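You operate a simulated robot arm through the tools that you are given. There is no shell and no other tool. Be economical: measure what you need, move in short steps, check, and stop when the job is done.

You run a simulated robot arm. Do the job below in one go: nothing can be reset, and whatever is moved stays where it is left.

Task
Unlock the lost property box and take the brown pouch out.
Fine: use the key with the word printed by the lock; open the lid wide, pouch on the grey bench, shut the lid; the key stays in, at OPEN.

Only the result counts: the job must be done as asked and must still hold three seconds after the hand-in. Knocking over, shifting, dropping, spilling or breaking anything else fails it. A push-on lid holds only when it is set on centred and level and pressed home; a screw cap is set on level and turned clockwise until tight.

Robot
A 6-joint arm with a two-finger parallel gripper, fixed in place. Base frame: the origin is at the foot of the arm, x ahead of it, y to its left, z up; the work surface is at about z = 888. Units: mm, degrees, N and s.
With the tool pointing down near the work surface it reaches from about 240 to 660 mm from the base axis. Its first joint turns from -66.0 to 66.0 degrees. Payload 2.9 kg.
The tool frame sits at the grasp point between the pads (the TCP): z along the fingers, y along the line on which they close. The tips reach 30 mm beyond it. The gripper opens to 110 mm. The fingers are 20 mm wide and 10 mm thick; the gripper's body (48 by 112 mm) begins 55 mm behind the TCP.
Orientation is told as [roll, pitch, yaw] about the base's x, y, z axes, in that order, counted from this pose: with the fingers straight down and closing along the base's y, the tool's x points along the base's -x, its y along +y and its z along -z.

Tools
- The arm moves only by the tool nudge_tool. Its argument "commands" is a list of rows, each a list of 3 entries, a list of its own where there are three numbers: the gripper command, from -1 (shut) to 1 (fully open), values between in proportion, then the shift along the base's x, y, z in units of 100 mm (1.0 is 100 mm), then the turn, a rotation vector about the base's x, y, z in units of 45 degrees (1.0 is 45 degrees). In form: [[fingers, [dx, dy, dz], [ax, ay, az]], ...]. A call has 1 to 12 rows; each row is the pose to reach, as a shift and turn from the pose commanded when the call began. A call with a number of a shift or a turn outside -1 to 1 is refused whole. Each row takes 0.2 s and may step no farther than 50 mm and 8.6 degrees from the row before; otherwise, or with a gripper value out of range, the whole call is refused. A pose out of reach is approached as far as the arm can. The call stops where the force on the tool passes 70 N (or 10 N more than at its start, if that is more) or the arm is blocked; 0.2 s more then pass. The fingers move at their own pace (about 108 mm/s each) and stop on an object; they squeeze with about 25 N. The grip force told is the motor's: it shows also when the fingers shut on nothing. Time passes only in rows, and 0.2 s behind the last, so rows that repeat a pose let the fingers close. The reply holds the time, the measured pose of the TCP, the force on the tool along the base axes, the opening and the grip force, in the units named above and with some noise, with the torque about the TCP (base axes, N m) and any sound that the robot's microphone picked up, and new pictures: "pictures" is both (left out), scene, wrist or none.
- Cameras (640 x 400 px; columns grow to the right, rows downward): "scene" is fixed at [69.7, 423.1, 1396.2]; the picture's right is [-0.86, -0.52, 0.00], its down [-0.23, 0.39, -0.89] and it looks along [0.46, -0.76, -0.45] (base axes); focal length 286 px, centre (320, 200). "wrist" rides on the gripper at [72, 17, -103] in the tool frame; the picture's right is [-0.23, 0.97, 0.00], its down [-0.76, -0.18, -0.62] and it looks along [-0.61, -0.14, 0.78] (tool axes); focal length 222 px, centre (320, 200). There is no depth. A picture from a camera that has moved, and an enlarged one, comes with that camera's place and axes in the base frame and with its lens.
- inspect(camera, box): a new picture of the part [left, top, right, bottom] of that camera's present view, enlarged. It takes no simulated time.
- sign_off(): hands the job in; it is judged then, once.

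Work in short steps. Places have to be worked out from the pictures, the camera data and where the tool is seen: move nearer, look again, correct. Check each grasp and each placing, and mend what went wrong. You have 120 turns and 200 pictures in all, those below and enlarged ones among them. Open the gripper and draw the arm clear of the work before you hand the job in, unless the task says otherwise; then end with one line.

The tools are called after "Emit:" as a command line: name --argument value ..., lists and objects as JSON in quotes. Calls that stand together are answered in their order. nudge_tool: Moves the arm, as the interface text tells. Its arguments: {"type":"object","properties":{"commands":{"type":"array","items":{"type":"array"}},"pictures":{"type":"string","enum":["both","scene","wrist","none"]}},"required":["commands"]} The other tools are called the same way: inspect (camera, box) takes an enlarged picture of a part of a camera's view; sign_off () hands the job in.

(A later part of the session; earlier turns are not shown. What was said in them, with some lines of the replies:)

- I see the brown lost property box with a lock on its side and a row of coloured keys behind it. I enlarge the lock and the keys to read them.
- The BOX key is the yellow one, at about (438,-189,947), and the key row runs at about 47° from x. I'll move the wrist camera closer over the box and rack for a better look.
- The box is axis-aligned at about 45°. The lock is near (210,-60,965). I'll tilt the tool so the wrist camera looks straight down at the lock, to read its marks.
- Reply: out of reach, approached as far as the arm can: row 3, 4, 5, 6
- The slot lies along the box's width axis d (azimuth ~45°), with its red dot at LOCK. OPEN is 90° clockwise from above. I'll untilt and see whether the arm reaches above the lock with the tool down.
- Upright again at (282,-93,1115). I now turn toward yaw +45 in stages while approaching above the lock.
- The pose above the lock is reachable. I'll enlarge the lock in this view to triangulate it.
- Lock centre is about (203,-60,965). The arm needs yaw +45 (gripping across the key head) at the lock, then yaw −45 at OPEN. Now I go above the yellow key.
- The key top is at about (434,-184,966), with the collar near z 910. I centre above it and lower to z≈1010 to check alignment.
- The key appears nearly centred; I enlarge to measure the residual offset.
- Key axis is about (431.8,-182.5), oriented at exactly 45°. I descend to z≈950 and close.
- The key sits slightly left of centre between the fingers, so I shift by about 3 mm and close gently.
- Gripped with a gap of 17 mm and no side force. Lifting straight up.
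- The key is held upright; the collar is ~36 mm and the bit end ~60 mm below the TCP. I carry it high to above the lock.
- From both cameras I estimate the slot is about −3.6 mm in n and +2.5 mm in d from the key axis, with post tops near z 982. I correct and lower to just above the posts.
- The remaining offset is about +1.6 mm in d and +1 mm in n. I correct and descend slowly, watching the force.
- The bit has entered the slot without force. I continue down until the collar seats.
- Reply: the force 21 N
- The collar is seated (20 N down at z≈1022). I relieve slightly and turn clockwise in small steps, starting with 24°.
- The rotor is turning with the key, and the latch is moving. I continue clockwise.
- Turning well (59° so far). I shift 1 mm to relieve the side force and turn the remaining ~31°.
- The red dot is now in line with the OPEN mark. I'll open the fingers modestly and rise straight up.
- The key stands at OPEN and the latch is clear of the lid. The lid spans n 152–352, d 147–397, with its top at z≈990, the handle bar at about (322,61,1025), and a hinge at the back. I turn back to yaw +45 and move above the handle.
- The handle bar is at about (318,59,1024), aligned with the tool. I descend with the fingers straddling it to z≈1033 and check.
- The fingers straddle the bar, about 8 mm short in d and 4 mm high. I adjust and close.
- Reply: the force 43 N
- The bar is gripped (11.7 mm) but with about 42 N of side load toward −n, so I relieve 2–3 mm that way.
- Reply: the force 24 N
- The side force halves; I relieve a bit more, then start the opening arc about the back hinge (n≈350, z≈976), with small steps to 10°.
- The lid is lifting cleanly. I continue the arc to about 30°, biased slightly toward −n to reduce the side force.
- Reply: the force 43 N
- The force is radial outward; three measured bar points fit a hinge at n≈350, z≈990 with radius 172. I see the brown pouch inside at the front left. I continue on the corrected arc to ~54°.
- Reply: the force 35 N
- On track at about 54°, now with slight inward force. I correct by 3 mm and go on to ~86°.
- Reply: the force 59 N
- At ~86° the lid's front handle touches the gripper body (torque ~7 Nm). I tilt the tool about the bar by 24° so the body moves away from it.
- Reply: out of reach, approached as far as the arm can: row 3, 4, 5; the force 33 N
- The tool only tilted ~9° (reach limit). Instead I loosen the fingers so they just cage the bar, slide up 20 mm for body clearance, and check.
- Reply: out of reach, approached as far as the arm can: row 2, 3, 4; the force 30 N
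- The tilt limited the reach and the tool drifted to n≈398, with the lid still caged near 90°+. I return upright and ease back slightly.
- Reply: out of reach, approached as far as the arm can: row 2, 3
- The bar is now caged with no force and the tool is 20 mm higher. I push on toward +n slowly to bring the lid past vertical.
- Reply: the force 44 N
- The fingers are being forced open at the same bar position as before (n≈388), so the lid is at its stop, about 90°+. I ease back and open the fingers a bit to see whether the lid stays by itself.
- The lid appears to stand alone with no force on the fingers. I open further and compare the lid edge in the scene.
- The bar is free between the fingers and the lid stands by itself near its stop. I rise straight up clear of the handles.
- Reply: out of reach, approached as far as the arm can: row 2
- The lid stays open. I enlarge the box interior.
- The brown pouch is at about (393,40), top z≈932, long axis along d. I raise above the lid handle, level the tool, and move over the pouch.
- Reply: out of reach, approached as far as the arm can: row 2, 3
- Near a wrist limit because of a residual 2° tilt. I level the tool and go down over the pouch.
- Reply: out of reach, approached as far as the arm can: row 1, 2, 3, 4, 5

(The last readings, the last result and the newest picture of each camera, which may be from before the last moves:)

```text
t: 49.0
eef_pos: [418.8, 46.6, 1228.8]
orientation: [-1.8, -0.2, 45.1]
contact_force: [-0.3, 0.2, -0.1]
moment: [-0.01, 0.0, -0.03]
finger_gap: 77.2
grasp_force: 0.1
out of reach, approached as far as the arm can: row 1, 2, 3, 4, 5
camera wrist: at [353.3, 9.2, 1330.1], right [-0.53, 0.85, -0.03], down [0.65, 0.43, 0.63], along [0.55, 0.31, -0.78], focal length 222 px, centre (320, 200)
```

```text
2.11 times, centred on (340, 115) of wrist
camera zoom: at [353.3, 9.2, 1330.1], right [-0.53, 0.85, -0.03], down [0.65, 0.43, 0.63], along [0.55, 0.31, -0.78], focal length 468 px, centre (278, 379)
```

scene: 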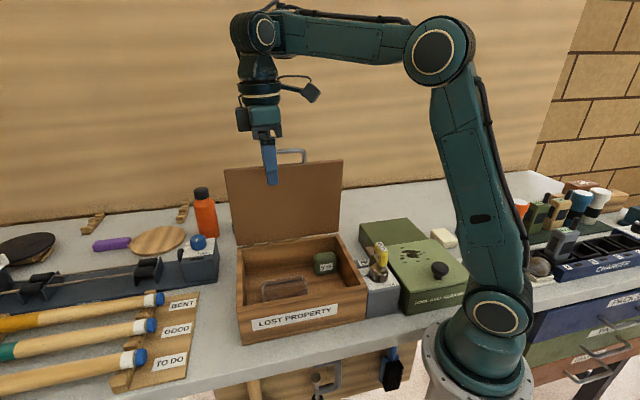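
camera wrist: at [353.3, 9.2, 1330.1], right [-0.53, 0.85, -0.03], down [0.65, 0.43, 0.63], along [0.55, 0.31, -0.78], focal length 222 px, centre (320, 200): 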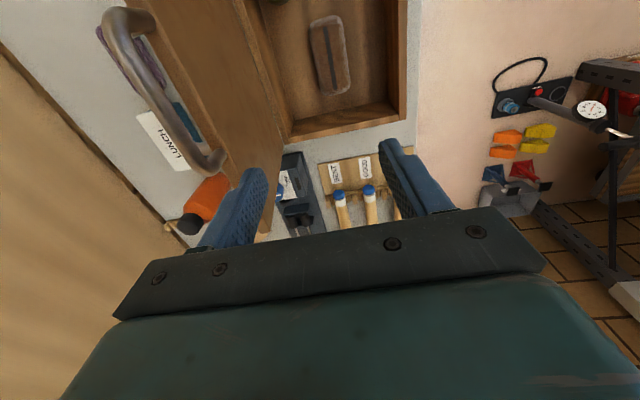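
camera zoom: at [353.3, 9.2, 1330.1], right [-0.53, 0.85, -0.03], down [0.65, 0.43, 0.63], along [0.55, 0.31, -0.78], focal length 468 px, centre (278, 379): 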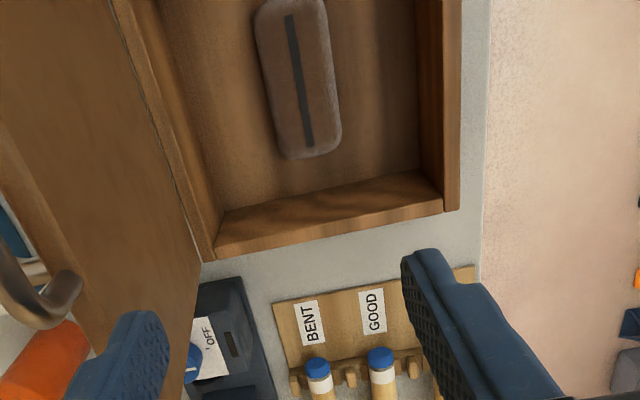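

The arm refuses pure descent here, perhaps because a wrist joint is near its limit. I probe by moving toward the base and unwinding the yaw a little, staying high.

Emit:
nudge_tool --commands '[[0.4, [0, 0, 0], [0, 0, -0.1]], [0.4, [0, 0, 0], [0, 0, -0.25]], [0.4, [0, 0, 0], [0, 0, -0.4]], [0.4, [0, 0, -0.1], [0, 0, -0.4]]]' --pictures "none"

```text
t: 50.0
eef_pos: [425.6, 44.8, 1223.6]
orientation: [-1.8, 0.0, 26.9]
contact_force: [-0.4, 0.2, 1.3]
moment: [-0.01, 0.0, 0.0]
finger_gap: 77.1
grasp_force: 0.1
out of reach, approached as far as the arm can: row 4
```

Yaw unwinds fine, but some joint limit remains. I test moving up and toward the base with a levelled tool.

Emit:
nudge_tool --commands '[[0.4, [0, 0, 0.2], [0.02, 0, 0]], [0.4, [-0.2, 0, 0.5], [0.04, 0, 0]], [0.4, [-0.2, 0, 0.5], [0.04, 0, 0]]]'

```text
t: 50.8
eef_pos: [405.9, 43.5, 1273.7]
orientation: [-0.4, -1.0, 28.2]
contact_force: [-0.3, -1.2, -0.6]
moment: [0.12, 0.01, -0.03]
finger_gap: 76.9
grasp_force: 0.0
out of reach, approached as far as the arm can: row 1
camera wrist: at [332.7, 24.5, 1374.9], right [-0.26, 0.97, 0.0], down [0.74, 0.2, 0.64], along [0.61, 0.16, -0.77], focal length 222 px, centre (320, 200)
```

scene: 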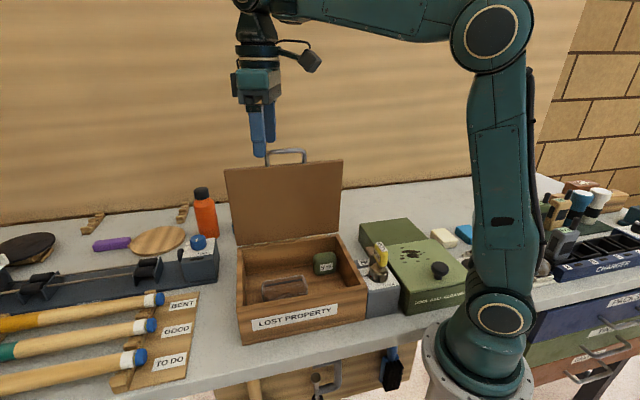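
wrist: 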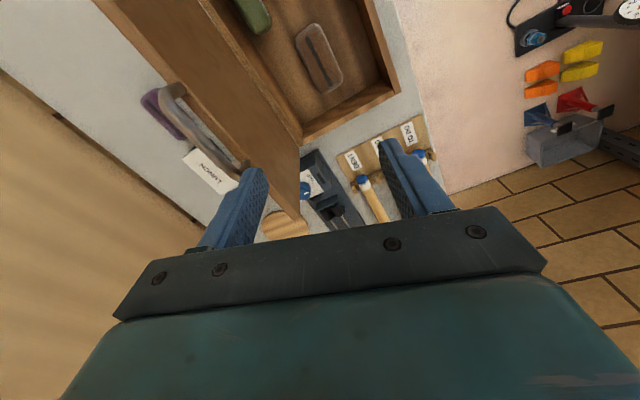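

The arm re-posed and follows again. I retry the descent in small steps, levelling.

Emit:
nudge_tool --commands '[[0.4, [-0.06, 0, -0.05], [0.009, 0.022, 0.06]], [0.4, [-0.12, 0, -0.15], [0.009, 0.022, 0.15]], [0.4, [-0.12, 0, -0.3], [0.009, 0.022, 0.25]], [0.4, [-0.12, 0, -0.45], [0.009, 0.022, 0.375]], [0.4, [-0.12, 0, -0.45], [0.009, 0.022, 0.375]]]' --pictures "none"

```text
t: 52.0
eef_pos: [394.9, 43.4, 1231.1]
orientation: [0.7, -0.2, 44.0]
contact_force: [0.2, 0.3, 0.2]
moment: [0.03, 0.0, 0.02]
finger_gap: 77.0
grasp_force: 0.1
out of reach, approached as far as the arm can: row 3, 4, 5
```

Nearly as commanded. I continue descending in small steps and watch the deviation.

Emit:
nudge_tool --commands '[[0.4, [0, -0.02, -0.1], [-0.016, 0.004, 0.01]], [0.4, [0, -0.03, -0.2], [-0.016, 0.004, 0.02]], [0.4, [0, -0.03, -0.3], [-0.016, 0.004, 0.02]], [0.4, [0, -0.03, -0.4], [-0.016, 0.004, 0.02]]]' --pictures "none"

```text
t: 53.0
eef_pos: [407.3, 41.2, 1222.9]
orientation: [0.4, 0.4, 44.7]
contact_force: [0.9, -0.3, 0.5]
moment: [0.0, 0.0, -0.01]
finger_gap: 77.0
grasp_force: 0.0
out of reach, approached as far as the arm can: row 1, 2, 3, 4
```

A barrier appears at this radius and height. I know (323,63,1122) is reachable, so I go up, move inward toward the base, then down.

Emit:
nudge_tool --commands '[[0.4, [-0.1, 0, 0.3], [0, 0, 0]], [0.4, [-0.3, 0.1, 0.5], [0, 0, 0]], [0.4, [-0.6, 0.2, 0.5], [0, 0, 0]], [0.4, [-0.85, 0.2, 0.4], [0, 0, 0]], [0.4, [-0.85, 0.2, 0.2], [0, 0, 0]], [0.4, [-0.85, 0.2, 0.0], [0, 0, 0]], [0.4, [-0.85, 0.2, 0.0], [0, 0, 0]]]' --pictures "scene"

```text
t: 54.6
eef_pos: [323.4, 60.5, 1224.3]
orientation: [0.2, 0.2, 44.8]
contact_force: [0.3, -0.7, 0.0]
moment: [0.03, 0.01, 0.04]
finger_gap: 77.0
grasp_force: 0.0
out of reach, approached as far as the arm can: row 1
```

scene: 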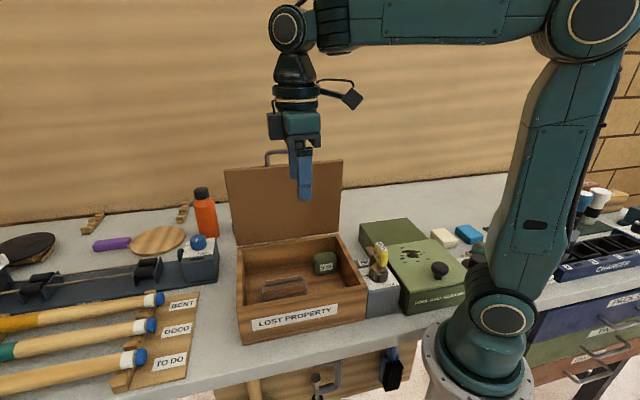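

This config follows accurately. Now down to z≈1125 at this radius.

Emit:
nudge_tool --commands '[[0.4, [0, 0, -0.3], [0, 0, 0]], [0.4, [0, 0, -0.65], [0, 0, 0]], [0.4, [0, 0, -1.0], [0, 0, 0]], [0.4, [0, 0, -1.0], [0, 0, 0]]]' --pictures "none"

Emit:
nudge_tool --commands '[[0.4, [0.2, -0.05, -0.2], [0, 0, 0]], [0.4, [0.45, -0.12, -0.4], [0, 0, 0]], [0.4, [0.7, -0.2, -0.6], [0, 0, 0]], [0.4, [0.7, -0.2, -0.6], [0, 0, 0]]]'

Emit:
inspect --camera "wrist" --box '[200, 20, 440, 230]'

```text
t: 55.6
eef_pos: [322.9, 60.8, 1122.8]
orientation: [0.2, 0.2, 44.8]
contact_force: [-0.3, 0.6, 0.3]
moment: [-0.03, 0.01, 0.04]
finger_gap: 77.1
grasp_force: 0.1
```

```text
t: 56.6
eef_pos: [393.5, 41.0, 1063.6]
orientation: [0.3, 0.2, 44.8]
contact_force: [-0.4, 0.0, -0.2]
moment: [0.0, -0.02, -0.01]
finger_gap: 76.9
grasp_force: 0.1
camera wrist: at [329.9, 1.8, 1165.5], right [-0.53, 0.85, 0.0], down [0.67, 0.41, 0.62], along [0.53, 0.33, -0.78], focal length 222 px, centre (320, 200)
```

scene: 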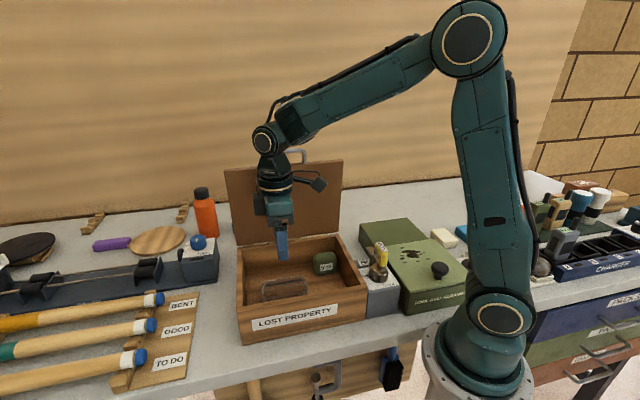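
wrist: 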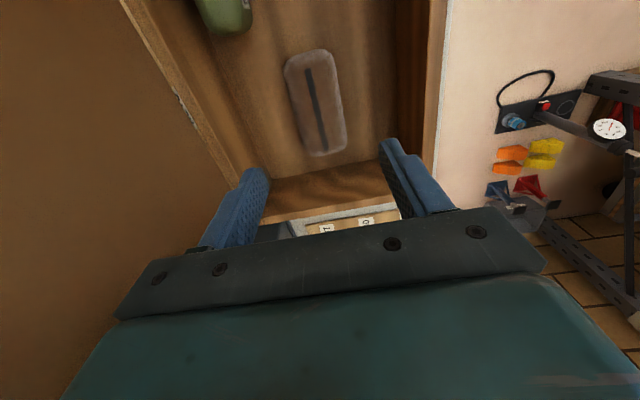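

```text
1.90 times, centred on (320, 125) of wrist
camera zoom: at [329.9, 1.8, 1165.5], right [-0.53, 0.85, 0.0], down [0.67, 0.41, 0.62], along [0.53, 0.33, -0.78], focal length 423 px, centre (320, 343)
```

zoom: 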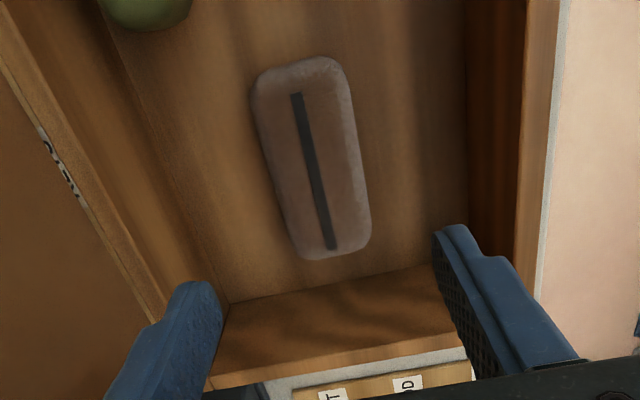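

The pouch centre is about (391.5,38), aligned to yaw 45. I descend with fingers on either side to z≈937.

Emit:
nudge_tool --commands '[[0.4, [-0.02, -0.03, -0.3], [0, 0, 0]], [0.4, [-0.02, -0.03, -0.6], [0, 0, 0]], [0.4, [-0.02, -0.03, -0.9], [0, 0, 0]], [0.4, [-0.02, -0.03, -0.98], [0, 0, 0]]]' --pictures "none"

Emit:
nudge_tool --commands '[[0.4, [0, 0, -0.1], [0, 0, 0]], [0.4, [0, 0, -0.2], [0, 0, 0]], [0.4, [0, 0, -0.28], [0, 0, 0]], [0.4, [0, 0, -0.28], [0, 0, 0]]]' --pictures "wrist"

Emit:
inspect --camera "scene" --box '[235, 205, 375, 325]'

```text
t: 57.6
eef_pos: [389.3, 37.3, 965.9]
orientation: [0.2, 0.2, 44.8]
contact_force: [-0.1, 0.2, 1.0]
moment: [-0.01, -0.02, -0.01]
finger_gap: 77.3
grasp_force: 0.0
```

```text
t: 58.6
eef_pos: [389.5, 36.6, 935.7]
orientation: [0.2, 0.2, 44.7]
contact_force: [0.5, 0.4, -1.1]
moment: [-0.03, -0.02, 0.01]
finger_gap: 76.8
grasp_force: 0.0
camera wrist: at [327.1, -2.1, 1039.5], right [-0.53, 0.85, 0.0], down [0.67, 0.41, 0.62], along [0.53, 0.33, -0.79], focal length 222 px, centre (320, 200)
```

wrist: 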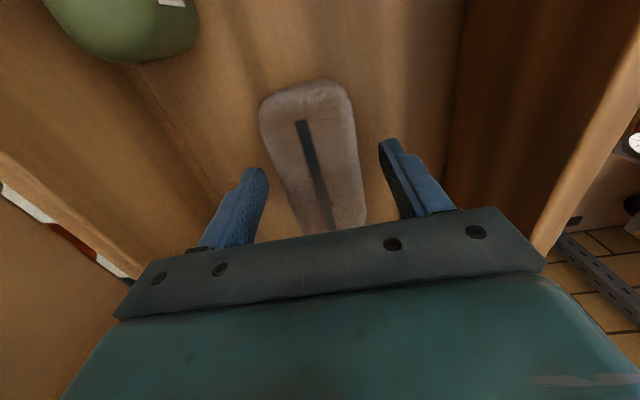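

```text
3.33 times, centred on (305, 265) of scene
camera zoom: at [69.7, 423.1, 1396.2], right [-0.86, -0.52, 0.0], down [-0.23, 0.39, -0.89], along [0.46, -0.76, -0.45], focal length 955 px, centre (370, -17)
```

zoom: 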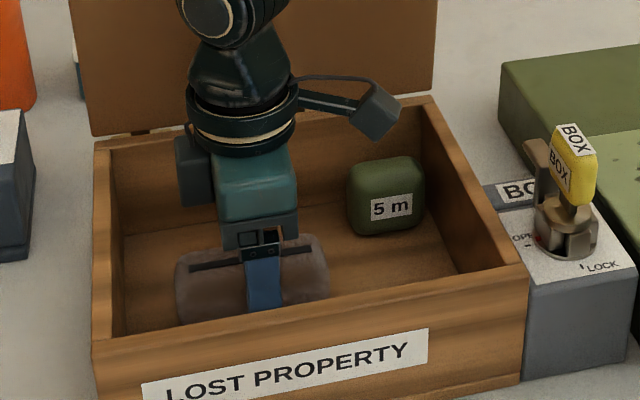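

The pouch lies centred between the fingers. I lower 4 mm and close.

Emit:
nudge_tool --commands '[[0.2, [0.01, 0.01, -0.04], [0, 0, 0]], [-0.1, [0.01, 0.01, -0.04], [0, 0, 0]], [-0.4, [0.01, 0.01, -0.04], [0, 0, 0]], [-1, [0.01, 0.01, -0.04], [0, 0, 0]], [-1, [0.01, 0.01, -0.04], [0, 0, 0]]]' --pictures "none"

Emit:
nudge_tool --commands '[[-1, [0, 0, 0.1], [0, 0, 0]], [-1, [0, 0, 0.3], [0, 0, 0]], [-1, [0, 0, 0.6], [0, 0, 0]], [-1, [0, 0, 0.6], [0, 0, 0]]]'

```text
t: 59.8
eef_pos: [390.8, 38.1, 933.3]
orientation: [0.3, 0.2, 44.9]
contact_force: [0.5, 0.3, 0.5]
moment: [0.01, 0.0, 0.01]
finger_gap: 51.3
grasp_force: 24.9
```

```text
t: 60.8
eef_pos: [392.6, 39.6, 995.1]
orientation: [0.3, 0.3, 44.8]
contact_force: [-0.3, 0.0, -0.7]
moment: [-0.03, -0.04, 0.02]
finger_gap: 51.6
grasp_force: 25.0
camera wrist: at [329.2, -0.3, 1096.7], right [-0.53, 0.85, 0.0], down [0.67, 0.41, 0.62], along [0.53, 0.33, -0.79], focal length 222 px, centre (320, 200)
```

scene: 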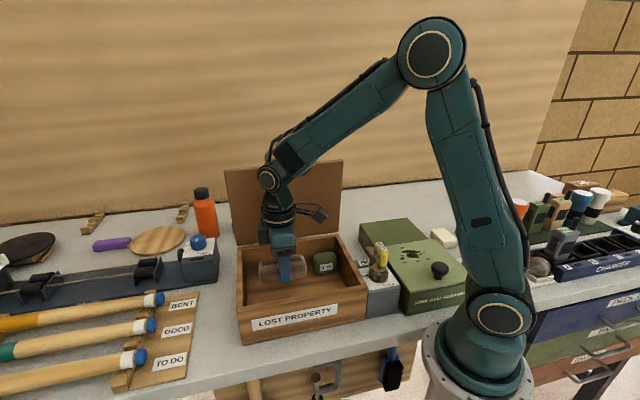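
wrist: 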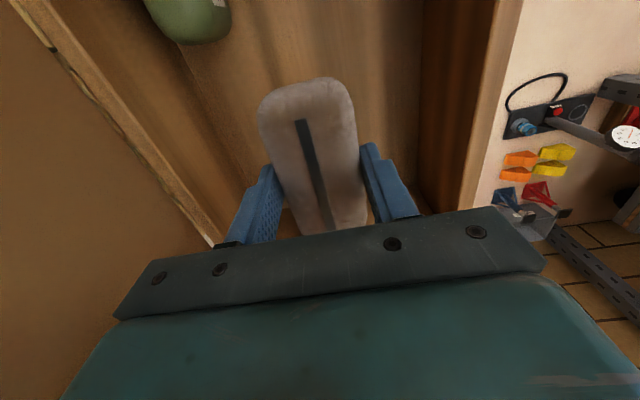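

The pouch is held (51 mm gap). I'll carry it up, out along −d past the lid's side (over the lock), then back to the free bench area behind the green box at about (414,-300).

Emit:
nudge_tool --commands '[[-1, [-0.05, 0.05, 0.35], [0, 0, 0]], [-1, [-0.1, 0.1, 0.7], [0, 0, 0]], [-1, [-0.15, 0.15, 1.0], [0, 0, 0]], [-1, [-0.45, -0.15, 1.0], [0, 0, 0]], [-1, [-0.75, -0.45, 1.0], [0, 0, 0]], [-1, [-0.95, -0.65, 1.0], [0, 0, 0]]]' --pictures "none"

Emit:
nudge_tool --commands '[[-1, [-0.2, -0.3, 0.1], [0, 0, 0]], [-1, [-0.4, -0.6, 0.2], [0, 0, 0]], [-1, [-0.55, -0.8, 0.2], [0, 0, 0]], [-1, [-0.6, -0.95, 0.2], [0, 0, 0]], [-1, [-0.6, -0.95, 0.2], [0, 0, 0]]]'

```text
t: 62.2
eef_pos: [298.4, -24.5, 1092.9]
orientation: [0.1, 0.2, 44.9]
contact_force: [-0.2, -0.2, -1.1]
moment: [-0.04, 0.02, 0.01]
finger_gap: 51.4
grasp_force: 24.5
```

```text
t: 63.4
eef_pos: [236.0, -121.9, 1113.3]
orientation: [0.2, 0.2, 44.8]
contact_force: [-0.4, -0.6, -0.2]
moment: [-0.02, 0.0, -0.01]
finger_gap: 51.4
grasp_force: 25.2
camera wrist: at [173.4, -160.5, 1215.5], right [-0.53, 0.85, 0.0], down [0.67, 0.41, 0.62], along [0.53, 0.33, -0.79], focal length 222 px, centre (320, 200)
```

scene: 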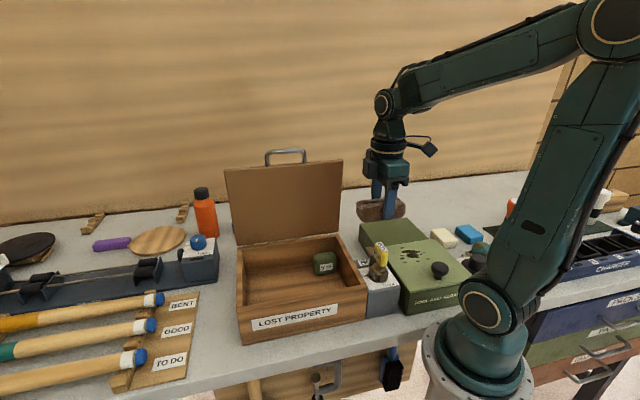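
wrist: 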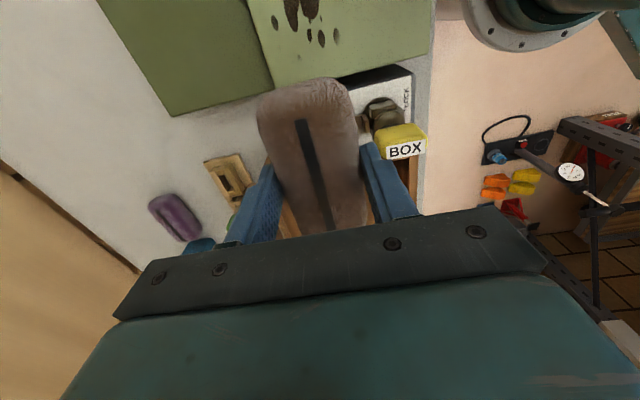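

The pouch is past the lock, at d≈80. Now I go straight back along +n above the bench.

Emit:
nudge_tool --commands '[[-1, [0.3, -0.3, 0], [0, 0, 0]], [-1, [0.6, -0.6, 0], [0, 0, 0]], [-1, [0.9, -0.9, 0], [0, 0, 0]], [-1, [1.0, -1.0, 0], [0, 0, 0]]]' --pictures "none"

Emit:
nudge_tool --commands '[[-1, [0.3, -0.3, -0.1], [0, 0, 0]], [-1, [0.6, -0.6, -0.3], [0, 0, 0]], [-1, [0.78, -0.78, -0.6], [0, 0, 0]], [-1, [0.78, -0.78, -1.0], [0, 0, 0]], [-1, [0.78, -0.78, -1.0], [0, 0, 0]]]'

```text
t: 64.4
eef_pos: [336.8, -220.8, 1112.2]
orientation: [0.1, 0.2, 44.7]
contact_force: [-0.5, -0.2, -0.9]
moment: [0.03, 0.0, -0.03]
finger_gap: 51.5
grasp_force: 24.8
```

```text
t: 65.6
eef_pos: [414.8, -299.5, 1010.9]
orientation: [0.2, 0.1, 44.8]
contact_force: [0.6, -0.4, -0.3]
moment: [-0.04, 0.02, -0.01]
finger_gap: 51.7
grasp_force: 24.9
camera wrist: at [351.1, -337.6, 1114.2], right [-0.53, 0.85, 0.0], down [0.67, 0.41, 0.62], along [0.53, 0.33, -0.78], focal length 222 px, centre (320, 200)
```

scene: 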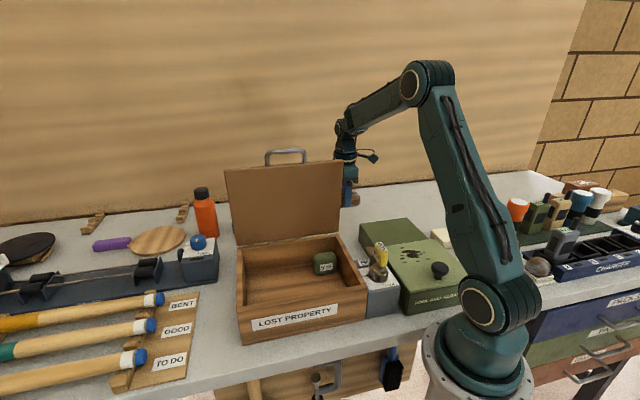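
wrist: 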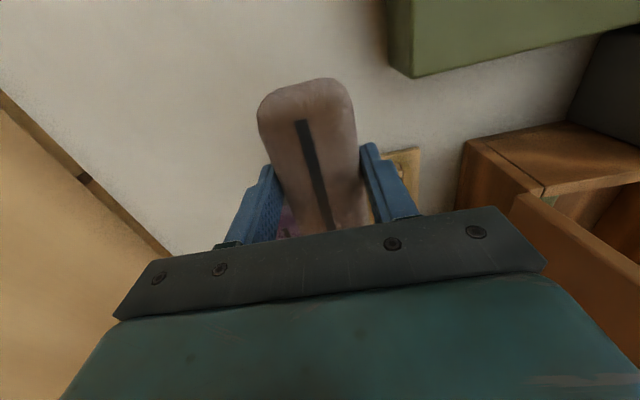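

The space below is clear. I lower to near the bench, then feel for contact.

Emit:
nudge_tool --commands '[[-1, [0, 0, -0.35], [0, 0, 0]], [-1, [0, 0, -0.65], [0, 0, 0]], [-1, [0, 0, -0.75], [0, 0, 0]], [-1, [0, 0, -0.78], [0, 0, 0]], [-1, [0, 0, -0.78], [0, 0, 0]]]' --pictures "none"

Emit:
nudge_tool --commands '[[-1, [0, 0, -0.02], [0, 0, 0]], [-1, [0, 0, -0.04], [0, 0, 0]], [-1, [0, 0, -0.06], [0, 0, 0]], [-1, [0, 0, -0.06], [0, 0, 0]]]' --pictures "wrist"

```text
t: 66.8
eef_pos: [414.7, -299.0, 934.1]
orientation: [0.2, 0.2, 44.8]
contact_force: [0.3, 1.5, -1.6]
moment: [0.02, 0.02, 0.03]
finger_gap: 51.4
grasp_force: 24.6
```

```text
t: 67.8
eef_pos: [414.3, -301.0, 928.5]
orientation: [0.3, 0.2, 44.8]
contact_force: [-0.1, 0.5, 0.0]
moment: [0.0, -0.02, 0.0]
finger_gap: 51.2
grasp_force: 25.0
camera wrist: at [351.5, -338.5, 1031.3], right [-0.53, 0.85, 0.0], down [0.67, 0.41, 0.62], along [0.53, 0.33, -0.79], focal length 222 px, centre (320, 200)
```

wrist: 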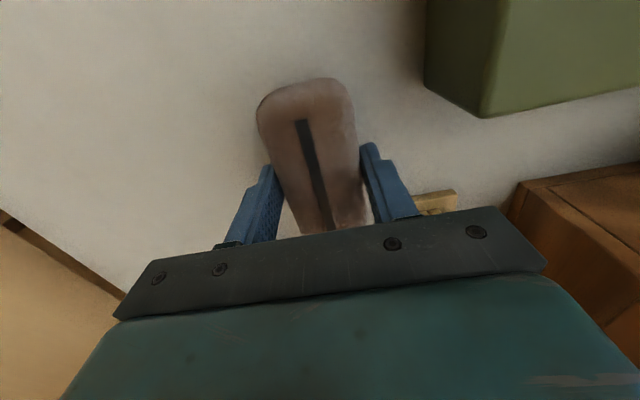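

No contact yet at 928; I step further down slowly.

Emit:
nudge_tool --commands '[[-1, [0, 0, -0.02], [0, 0, 0]], [-1, [0, 0, -0.035], [0, 0, 0]], [-1, [0, 0, -0.05], [0, 0, 0]], [-1, [0, 0, -0.05], [0, 0, 0]]]' --pictures "none"

```text
t: 68.8
eef_pos: [414.7, -299.6, 923.5]
orientation: [0.3, 0.2, 44.8]
contact_force: [-0.6, -0.1, -1.3]
moment: [-0.04, 0.01, 0.0]
finger_gap: 51.6
grasp_force: 25.0
```

Emit:
nudge_tool --commands '[[-1, [0, 0, -0.015], [0, 0, 0]], [-1, [0, 0, -0.03], [0, 0, 0]], [-1, [0, 0, -0.03], [0, 0, 0]]]' --pictures "none"

Emit:
inspect --camera "wrist" --box '[220, 60, 420, 240]'

```text
t: 69.6
eef_pos: [415.5, -300.2, 920.6]
orientation: [0.3, 0.3, 44.7]
contact_force: [-2.9, 1.4, 6.1]
moment: [-0.14, 0.01, 0.01]
finger_gap: 51.6
grasp_force: 24.5
```

```text
2.22 times, centred on (320, 150) of wrist
camera zoom: at [351.7, -338.1, 1023.4], right [-0.53, 0.85, 0.0], down [0.67, 0.41, 0.62], along [0.53, 0.33, -0.78], focal length 494 px, centre (320, 311)
```

zoom: 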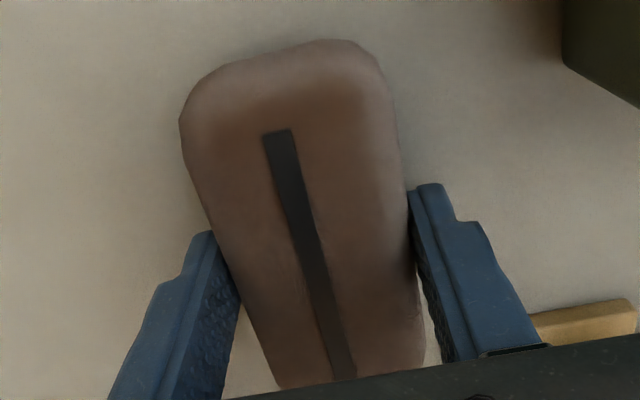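

Contact at z≈920.6 (6 N). I release and rise.

Emit:
nudge_tool --commands '[[-0.02, [0, 0, 0.01], [0, 0, 0]], [0.3, [0, 0, 0.01], [0, 0, 0]], [0.3, [0, 0, 0.02], [0, 0, 0]], [0.3, [0, 0, 0.4], [0, 0, 0]], [0.3, [0, 0, 0.85], [0, 0, 0]], [0.3, [0, 0, 1.0], [0, 0, 0]]]'

```text
t: 71.0
eef_pos: [413.5, -298.9, 1021.5]
orientation: [0.2, 0.2, 44.7]
contact_force: [-0.6, 0.3, 1.1]
moment: [0.01, 0.01, -0.01]
finger_gap: 71.5
grasp_force: 0.1
camera wrist: at [351.0, -338.7, 1122.9], right [-0.53, 0.85, 0.0], down [0.67, 0.41, 0.62], along [0.53, 0.33, -0.79], focal length 222 px, centre (320, 200)
```

scene: 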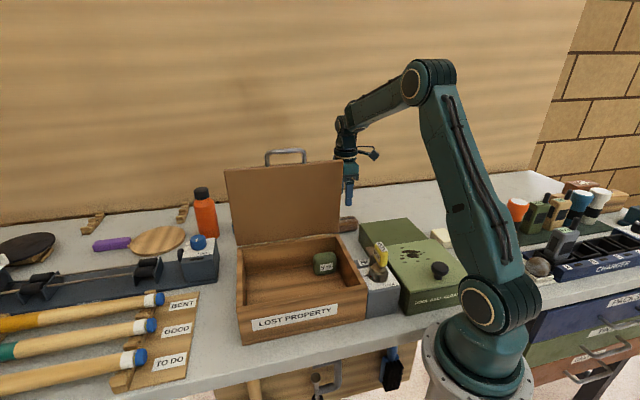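
wrist: 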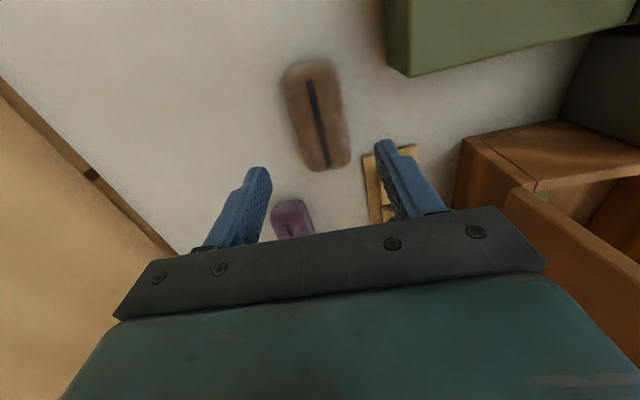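

The pouch rests on the bench. Now to shut the lid: I rise and travel back to above the handle bar, approaching from behind.

Emit:
nudge_tool --commands '[[0, [0, 0, 0.4], [0, 0, 0]], [0, [0.05, 0.2, 0.7], [0, 0, 0]], [0, [0.1, 0.4, 1.0], [0, 0, 0]], [0, [0.15, 0.6, 1.0], [0, 0, 0]], [0, [0.15, 0.6, 1.0], [0, 0, 0]]]' --pictures "none"

Emit:
nudge_tool --commands '[[0, [0.1, 0.2, 0.3], [0, 0, 0]], [0, [0.2, 0.45, 0.6], [0, 0, 0]], [0, [0.3, 0.75, 0.95], [0, 0, 0]], [0, [0.4, 1.0, 0.95], [0, 0, 0]], [0, [0.4, 1.0, 0.95], [0, 0, 0]]]'

```text
t: 72.2
eef_pos: [428.5, -239.3, 1121.0]
orientation: [0.3, 0.2, 44.7]
contact_force: [-0.2, -0.8, -0.5]
moment: [0.02, -0.01, -0.02]
finger_gap: 54.9
grasp_force: 0.1
```

```text
t: 73.4
eef_pos: [469.4, -138.3, 1216.6]
orientation: [0.2, 0.2, 44.8]
contact_force: [-1.1, -1.0, 0.4]
moment: [-0.03, -0.02, 0.0]
finger_gap: 54.7
grasp_force: 0.0
camera wrist: at [406.8, -178.0, 1318.5], right [-0.53, 0.85, 0.0], down [0.67, 0.41, 0.62], along [0.53, 0.33, -0.79], focal length 222 px, centre (320, 200)
```

scene: 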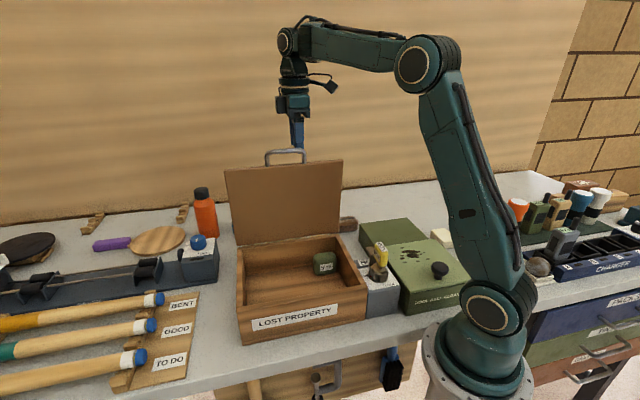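
wrist: 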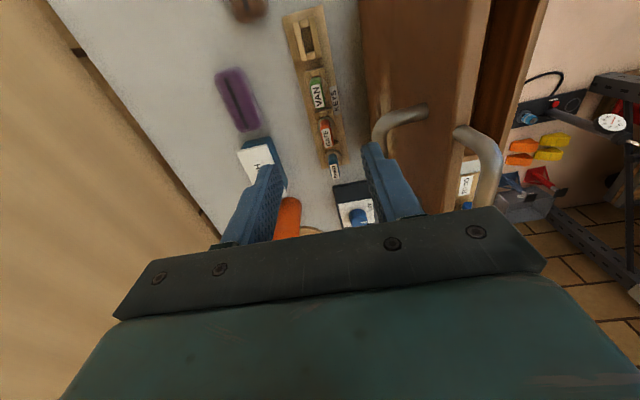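

Good. I move over the bar at (467,-82) staying at z≈1216.

Emit:
nudge_tool --commands '[[0, [-0.01, 0.25, 0], [0, 0, 0]], [0, [-0.025, 0.5, 0], [0, 0, 0]], [0, [-0.025, 0.56, 0], [0, 0, 0]], [0, [-0.025, 0.56, 0], [0, 0, 0]]]' --pictures "none"

Emit:
inspect --camera "wrist" --box '[220, 30, 480, 230]'

Emit:
inspect --camera "scene" --box '[225, 65, 365, 205]'

```text
t: 74.4
eef_pos: [466.8, -80.9, 1216.6]
orientation: [0.3, 0.2, 44.8]
contact_force: [-0.4, -0.5, -0.2]
moment: [-0.01, 0.04, 0.02]
finger_gap: 55.1
grasp_force: 0.1
```

```text
2.00 times, centred on (350, 130) of wrist
camera zoom: at [404.3, -121.5, 1318.6], right [-0.53, 0.85, 0.0], down [0.67, 0.41, 0.62], along [0.53, 0.33, -0.78], focal length 444 px, centre (260, 340)
```

zoom: 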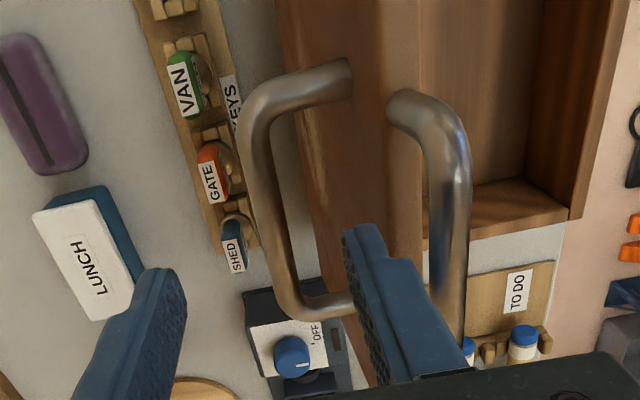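

```text
2.86 times, centred on (295, 135) of scene
camera zoom: at [69.7, 423.1, 1396.2], right [-0.86, -0.52, 0.0], down [-0.23, 0.39, -0.89], along [0.46, -0.76, -0.45], focal length 818 px, centre (391, 386)
```

zoom: 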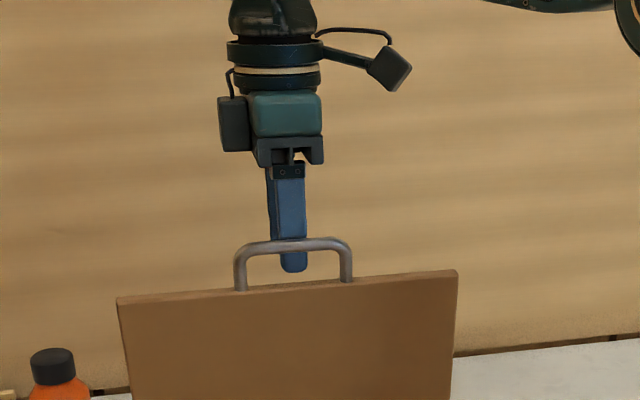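

The bar is at n≈381, slightly inside the finger span. I narrow the gap to 40 mm and descend to cage it.

Emit:
nudge_tool --commands '[[-0.27, [0, 0, 0], [0, 0, 0]], [-0.27, [0, 0, -0.1], [0, 0, 0]], [-0.27, [0, 0, -0.25], [0, 0, 0]], [-0.27, [0, 0, -0.4], [0, 0, 0]], [-0.27, [0, 0, -0.4], [0, 0, 0]]]' --pictures "none"

Emit:
inspect --camera "wrist" --box '[220, 30, 480, 230]'

```text
t: 75.6
eef_pos: [468.9, -82.7, 1176.5]
orientation: [0.2, 0.1, 44.8]
contact_force: [0.1, -0.2, -0.3]
moment: [0.03, 0.01, 0.02]
finger_gap: 40.4
grasp_force: 0.0
```

```text
2.00 times, centred on (350, 130) of wrist
camera zoom: at [405.3, -121.7, 1278.2], right [-0.53, 0.85, 0.0], down [0.67, 0.41, 0.62], along [0.53, 0.33, -0.78], focal length 444 px, centre (260, 340)
```

zoom: 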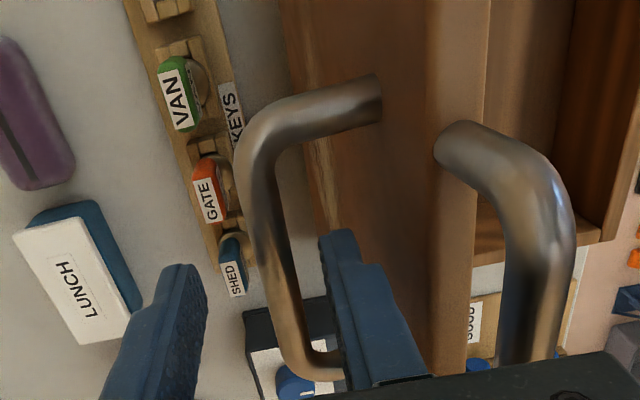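

The bar is caged. I narrow the cage and swing the lid forward along the arc, toward ~64° for now.

Emit:
nudge_tool --commands '[[-0.6, [-0.057, 0.057, 0], [0, 0, 0]], [-0.68, [-0.057, 0.057, 0], [0, 0, 0]], [-0.68, [-0.12, 0.12, 0.02], [0, 0, 0]], [-0.68, [-0.205, 0.205, 0.03], [0, 0, 0]], [-0.68, [-0.29, 0.29, 0.03], [0, 0, 0]], [-0.68, [-0.375, 0.375, 0.03], [0, 0, 0]], [-0.68, [-0.46, 0.46, 0.015], [0, 0, 0]], [-0.68, [-0.544, 0.544, 0], [0, 0, 0]], [-0.68, [-0.544, 0.544, 0], [0, 0, 0]]]'

```text
t: 77.6
eef_pos: [412.2, -28.1, 1178.6]
orientation: [0.2, 0.3, 44.9]
contact_force: [0.1, -0.3, 0.7]
moment: [-0.01, -0.01, 0.03]
finger_gap: 17.8
grasp_force: 0.0
camera wrist: at [349.4, -68.0, 1279.4], right [-0.53, 0.85, 0.0], down [0.67, 0.41, 0.62], along [0.53, 0.33, -0.78], focal length 222 px, centre (320, 200)
```

scene: 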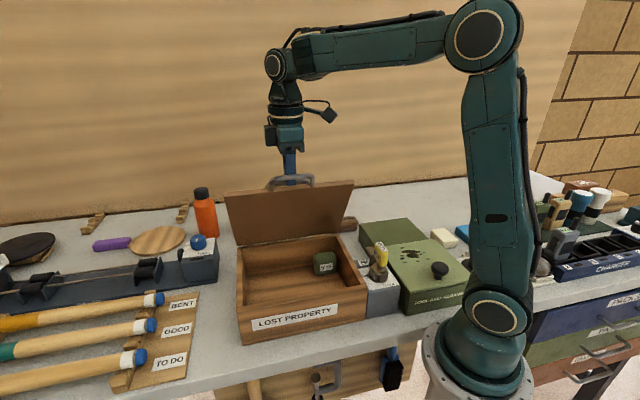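
wrist: 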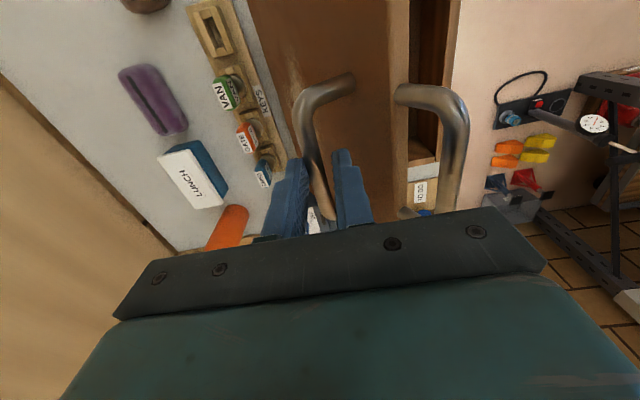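

The lid follows with no force, now ~64°. I continue while easing the tool down on the bar to ~32°.

Emit:
nudge_tool --commands '[[-0.68, [-0.08, 0.08, -0.08], [0, 0, 0]], [-0.68, [-0.163, 0.163, -0.16], [0, 0, 0]], [-0.68, [-0.24, 0.24, -0.23], [0, 0, 0]], [-0.68, [-0.315, 0.315, -0.3], [0, 0, 0]], [-0.68, [-0.39, 0.39, -0.375], [0, 0, 0]], [-0.68, [-0.458, 0.458, -0.45], [0, 0, 0]], [-0.68, [-0.525, 0.525, -0.535], [0, 0, 0]], [-0.68, [-0.587, 0.587, -0.62], [0, 0, 0]], [-0.68, [-0.587, 0.587, -0.62], [0, 0, 0]]]'

```text
t: 79.6
eef_pos: [355.0, 30.1, 1113.7]
orientation: [0.2, 0.2, 44.8]
contact_force: [-0.6, 0.1, 0.7]
moment: [0.0, 0.0, -0.04]
finger_gap: 17.7
grasp_force: 0.1
camera wrist: at [291.7, -8.8, 1216.3], right [-0.53, 0.85, 0.0], down [0.67, 0.41, 0.62], along [0.53, 0.33, -0.79], focal length 222 px, centre (320, 200)
```

scene: 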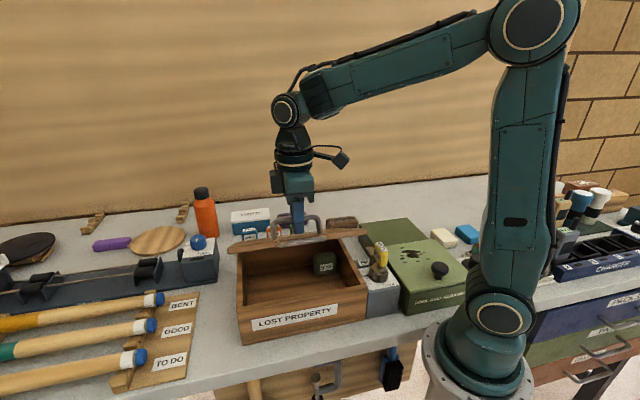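
wrist: 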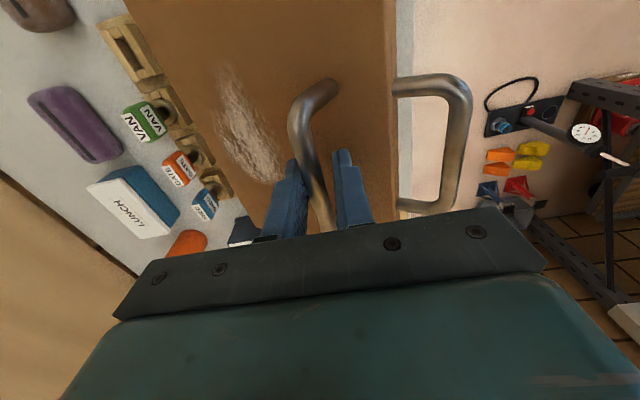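

At ~32°, no force. I grip the bar and lower along the arc to ~8°.

Emit:
nudge_tool --commands '[[-1, [0, 0, 0], [0, 0, 0]], [-1, [0, 0, 0], [0, 0, 0]], [-1, [-0.06, 0.06, -0.09], [0, 0, 0]], [-1, [-0.115, 0.115, -0.18], [0, 0, 0]], [-1, [-0.165, 0.165, -0.28], [0, 0, 0]], [-1, [-0.21, 0.21, -0.38], [0, 0, 0]], [-1, [-0.25, 0.25, -0.49], [0, 0, 0]], [-1, [-0.28, 0.28, -0.6], [0, 0, 0]], [-1, [-0.28, 0.28, -0.6], [0, 0, 0]]]' --pictures "scene"

```text
t: 81.6
eef_pos: [324.9, 59.4, 1053.8]
orientation: [0.2, 0.1, 44.9]
contact_force: [-3.6, 3.4, 0.8]
moment: [0.11, -0.11, -0.06]
finger_gap: 11.5
grasp_force: 45.3
```

scene: 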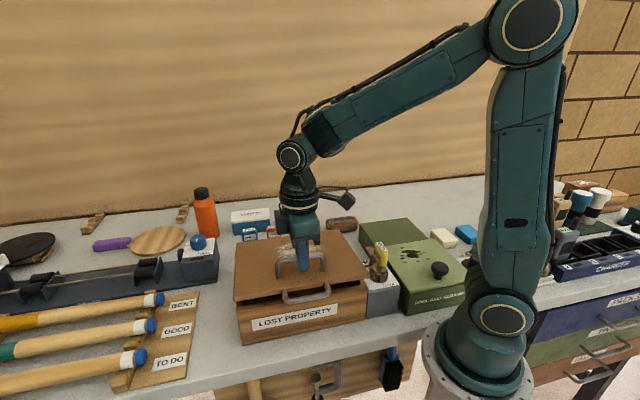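

Almost shut with minimal force. I lower the last ~25 mm and press gently.

Emit:
nudge_tool --commands '[[-1, [-0.015, 0.015, -0.08], [0, 0, 0]], [-1, [-0.028, 0.028, -0.16], [0, 0, 0]], [-1, [-0.035, 0.035, -0.22], [0, 0, 0]], [-1, [-0.038, 0.038, -0.25], [0, 0, 0]], [-1, [-0.038, 0.038, -0.27], [0, 0, 0]], [-1, [-0.038, 0.038, -0.27], [0, 0, 0]]]' --pictures "none"

Emit:
inspect --camera "scene" --box '[225, 205, 405, 345]'

```text
t: 83.0
eef_pos: [321.2, 63.7, 1028.1]
orientation: [0.4, 0.1, 45.1]
contact_force: [-19.0, 26.0, 28.6]
moment: [0.13, 0.16, -0.11]
finger_gap: 11.6
grasp_force: 44.9
```

```text
2.86 times, centred on (315, 275) of scene
camera zoom: at [68.9, 423.7, 1396.0], right [-0.86, -0.52, 0.0], down [-0.23, 0.39, -0.89], along [0.46, -0.76, -0.45], focal length 818 px, centre (334, -14)
```

zoom: 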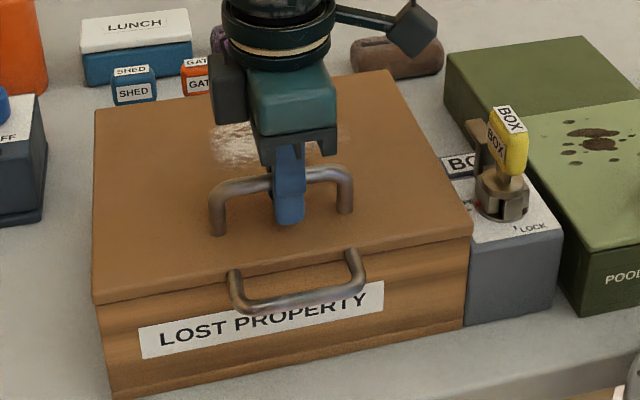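

The lid is shut (pressed with ~29 N). I relieve the side load, release, and rise clear.

Emit:
nudge_tool --commands '[[-1, [-0.015, 0.015, 0.01], [0, 0, 0]], [-0.6, [-0.015, 0.015, 0.02], [0, 0, 0]], [-0.2, [-0.015, 0.015, 0.02], [0, 0, 0]], [-0.2, [-0.015, 0.015, 0.02], [0, 0, 0]], [-0.2, [-0.015, 0.015, 0.3], [0, 0, 0]], [-0.2, [-0.015, 0.015, 0.7], [0, 0, 0]], [-0.2, [-0.015, 0.015, 1.0], [0, 0, 0]], [-0.2, [-0.015, 0.015, 1.0], [0, 0, 0]]]'

Emit:
inspect --camera "scene" --box '[225, 205, 405, 345]'

Emit:
inspect --camera "scene" --box '[345, 235, 405, 285]'

```text
t: 84.8
eef_pos: [319.7, 64.5, 1127.2]
orientation: [0.1, 0.1, 44.8]
contact_force: [-0.5, -0.6, -0.3]
moment: [-0.02, 0.0, -0.01]
finger_gap: 44.0
grasp_force: 0.0
camera wrist: at [257.0, 25.9, 1230.3], right [-0.53, 0.85, 0.0], down [0.67, 0.41, 0.62], along [0.53, 0.33, -0.79], focal length 222 px, centre (320, 200)
```

scene: 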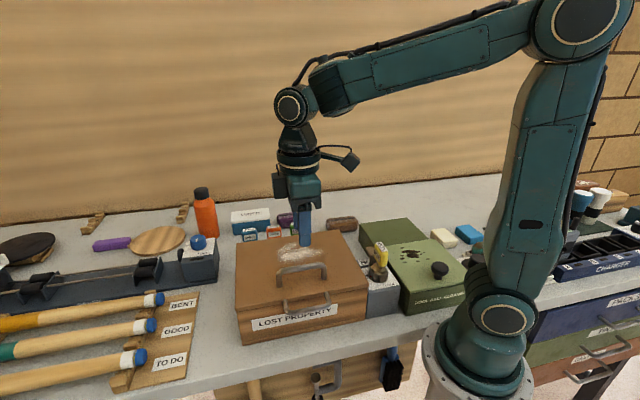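
wrist: 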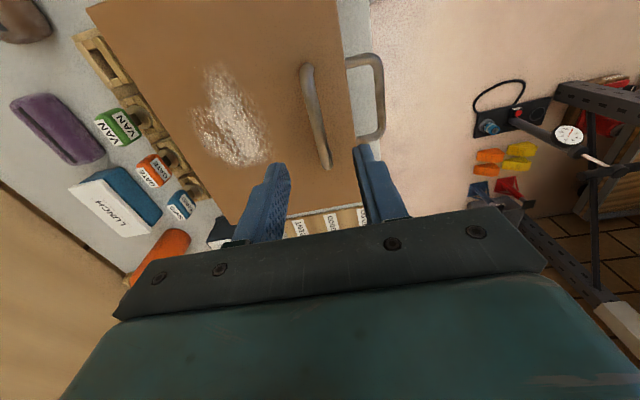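

```text
2.86 times, centred on (315, 275) of scene
camera zoom: at [69.7, 423.0, 1396.2], right [-0.86, -0.52, 0.0], down [-0.23, 0.39, -0.89], along [0.46, -0.76, -0.45], focal length 818 px, centre (334, -14)
```

zoom: 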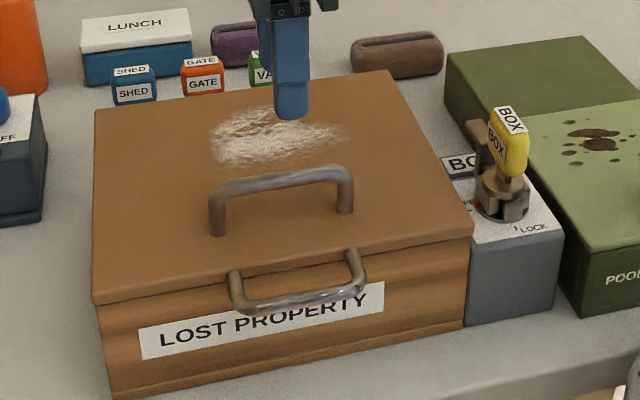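

```text
8.00 times, centred on (375, 260) of scene
camera zoom: at [69.7, 423.0, 1396.2], right [-0.86, -0.52, 0.0], down [-0.23, 0.39, -0.89], along [0.46, -0.76, -0.45], focal length 2292 px, centre (-120, -280)
```

zoom: 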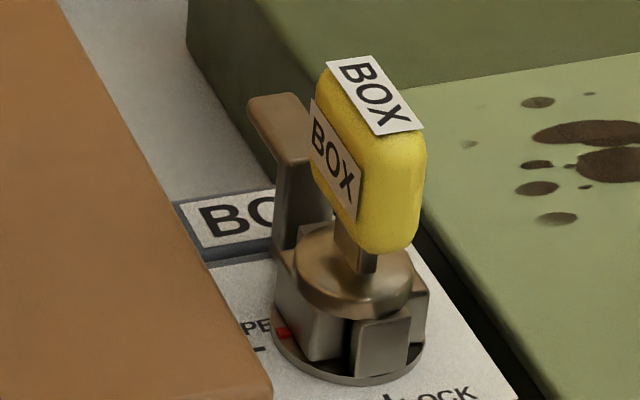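

The lid is flush, the key stays in at OPEN, and the pouch is on the bench. I draw the arm up and open the gripper.

Emit:
nudge_tool --commands '[[0.5, [0, 0, 0.4], [0, 0, 0]], [1, [0, 0, 0.8], [0, 0, 0]], [1, [0, 0, 1.0], [0, 0, 0]], [1, [0, 0, 1.0], [0, 0, 0]]]' --pictures "scene"

```text
t: 85.8
eef_pos: [323.3, 63.1, 1227.1]
orientation: [0.3, 0.2, 44.8]
contact_force: [-0.1, 0.2, 0.7]
moment: [0.0, 0.02, -0.02]
finger_gap: 110.0
grasp_force: 0.2
```

scene: 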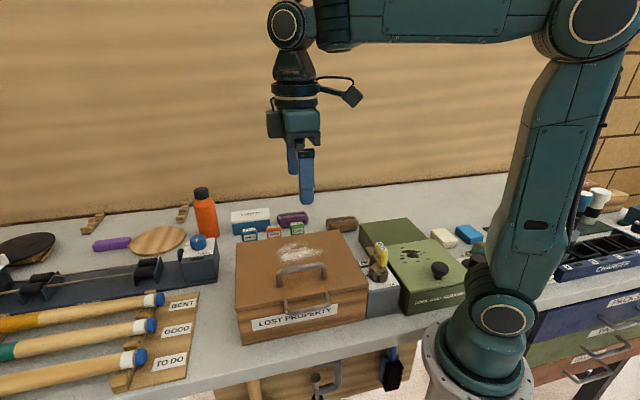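

Everything is in place and the arm is clear, so I hand the job in.

Emit:
sign_off

```text
The job is handed in.
```

I unlocked the lost property box with the yellow BOX key, which is still in the lock at OPEN. I opened the lid to its stop at about 90°, put the brown pouch on the grey bench behind the green box, shut the lid, and handed the job in with the arm clear.
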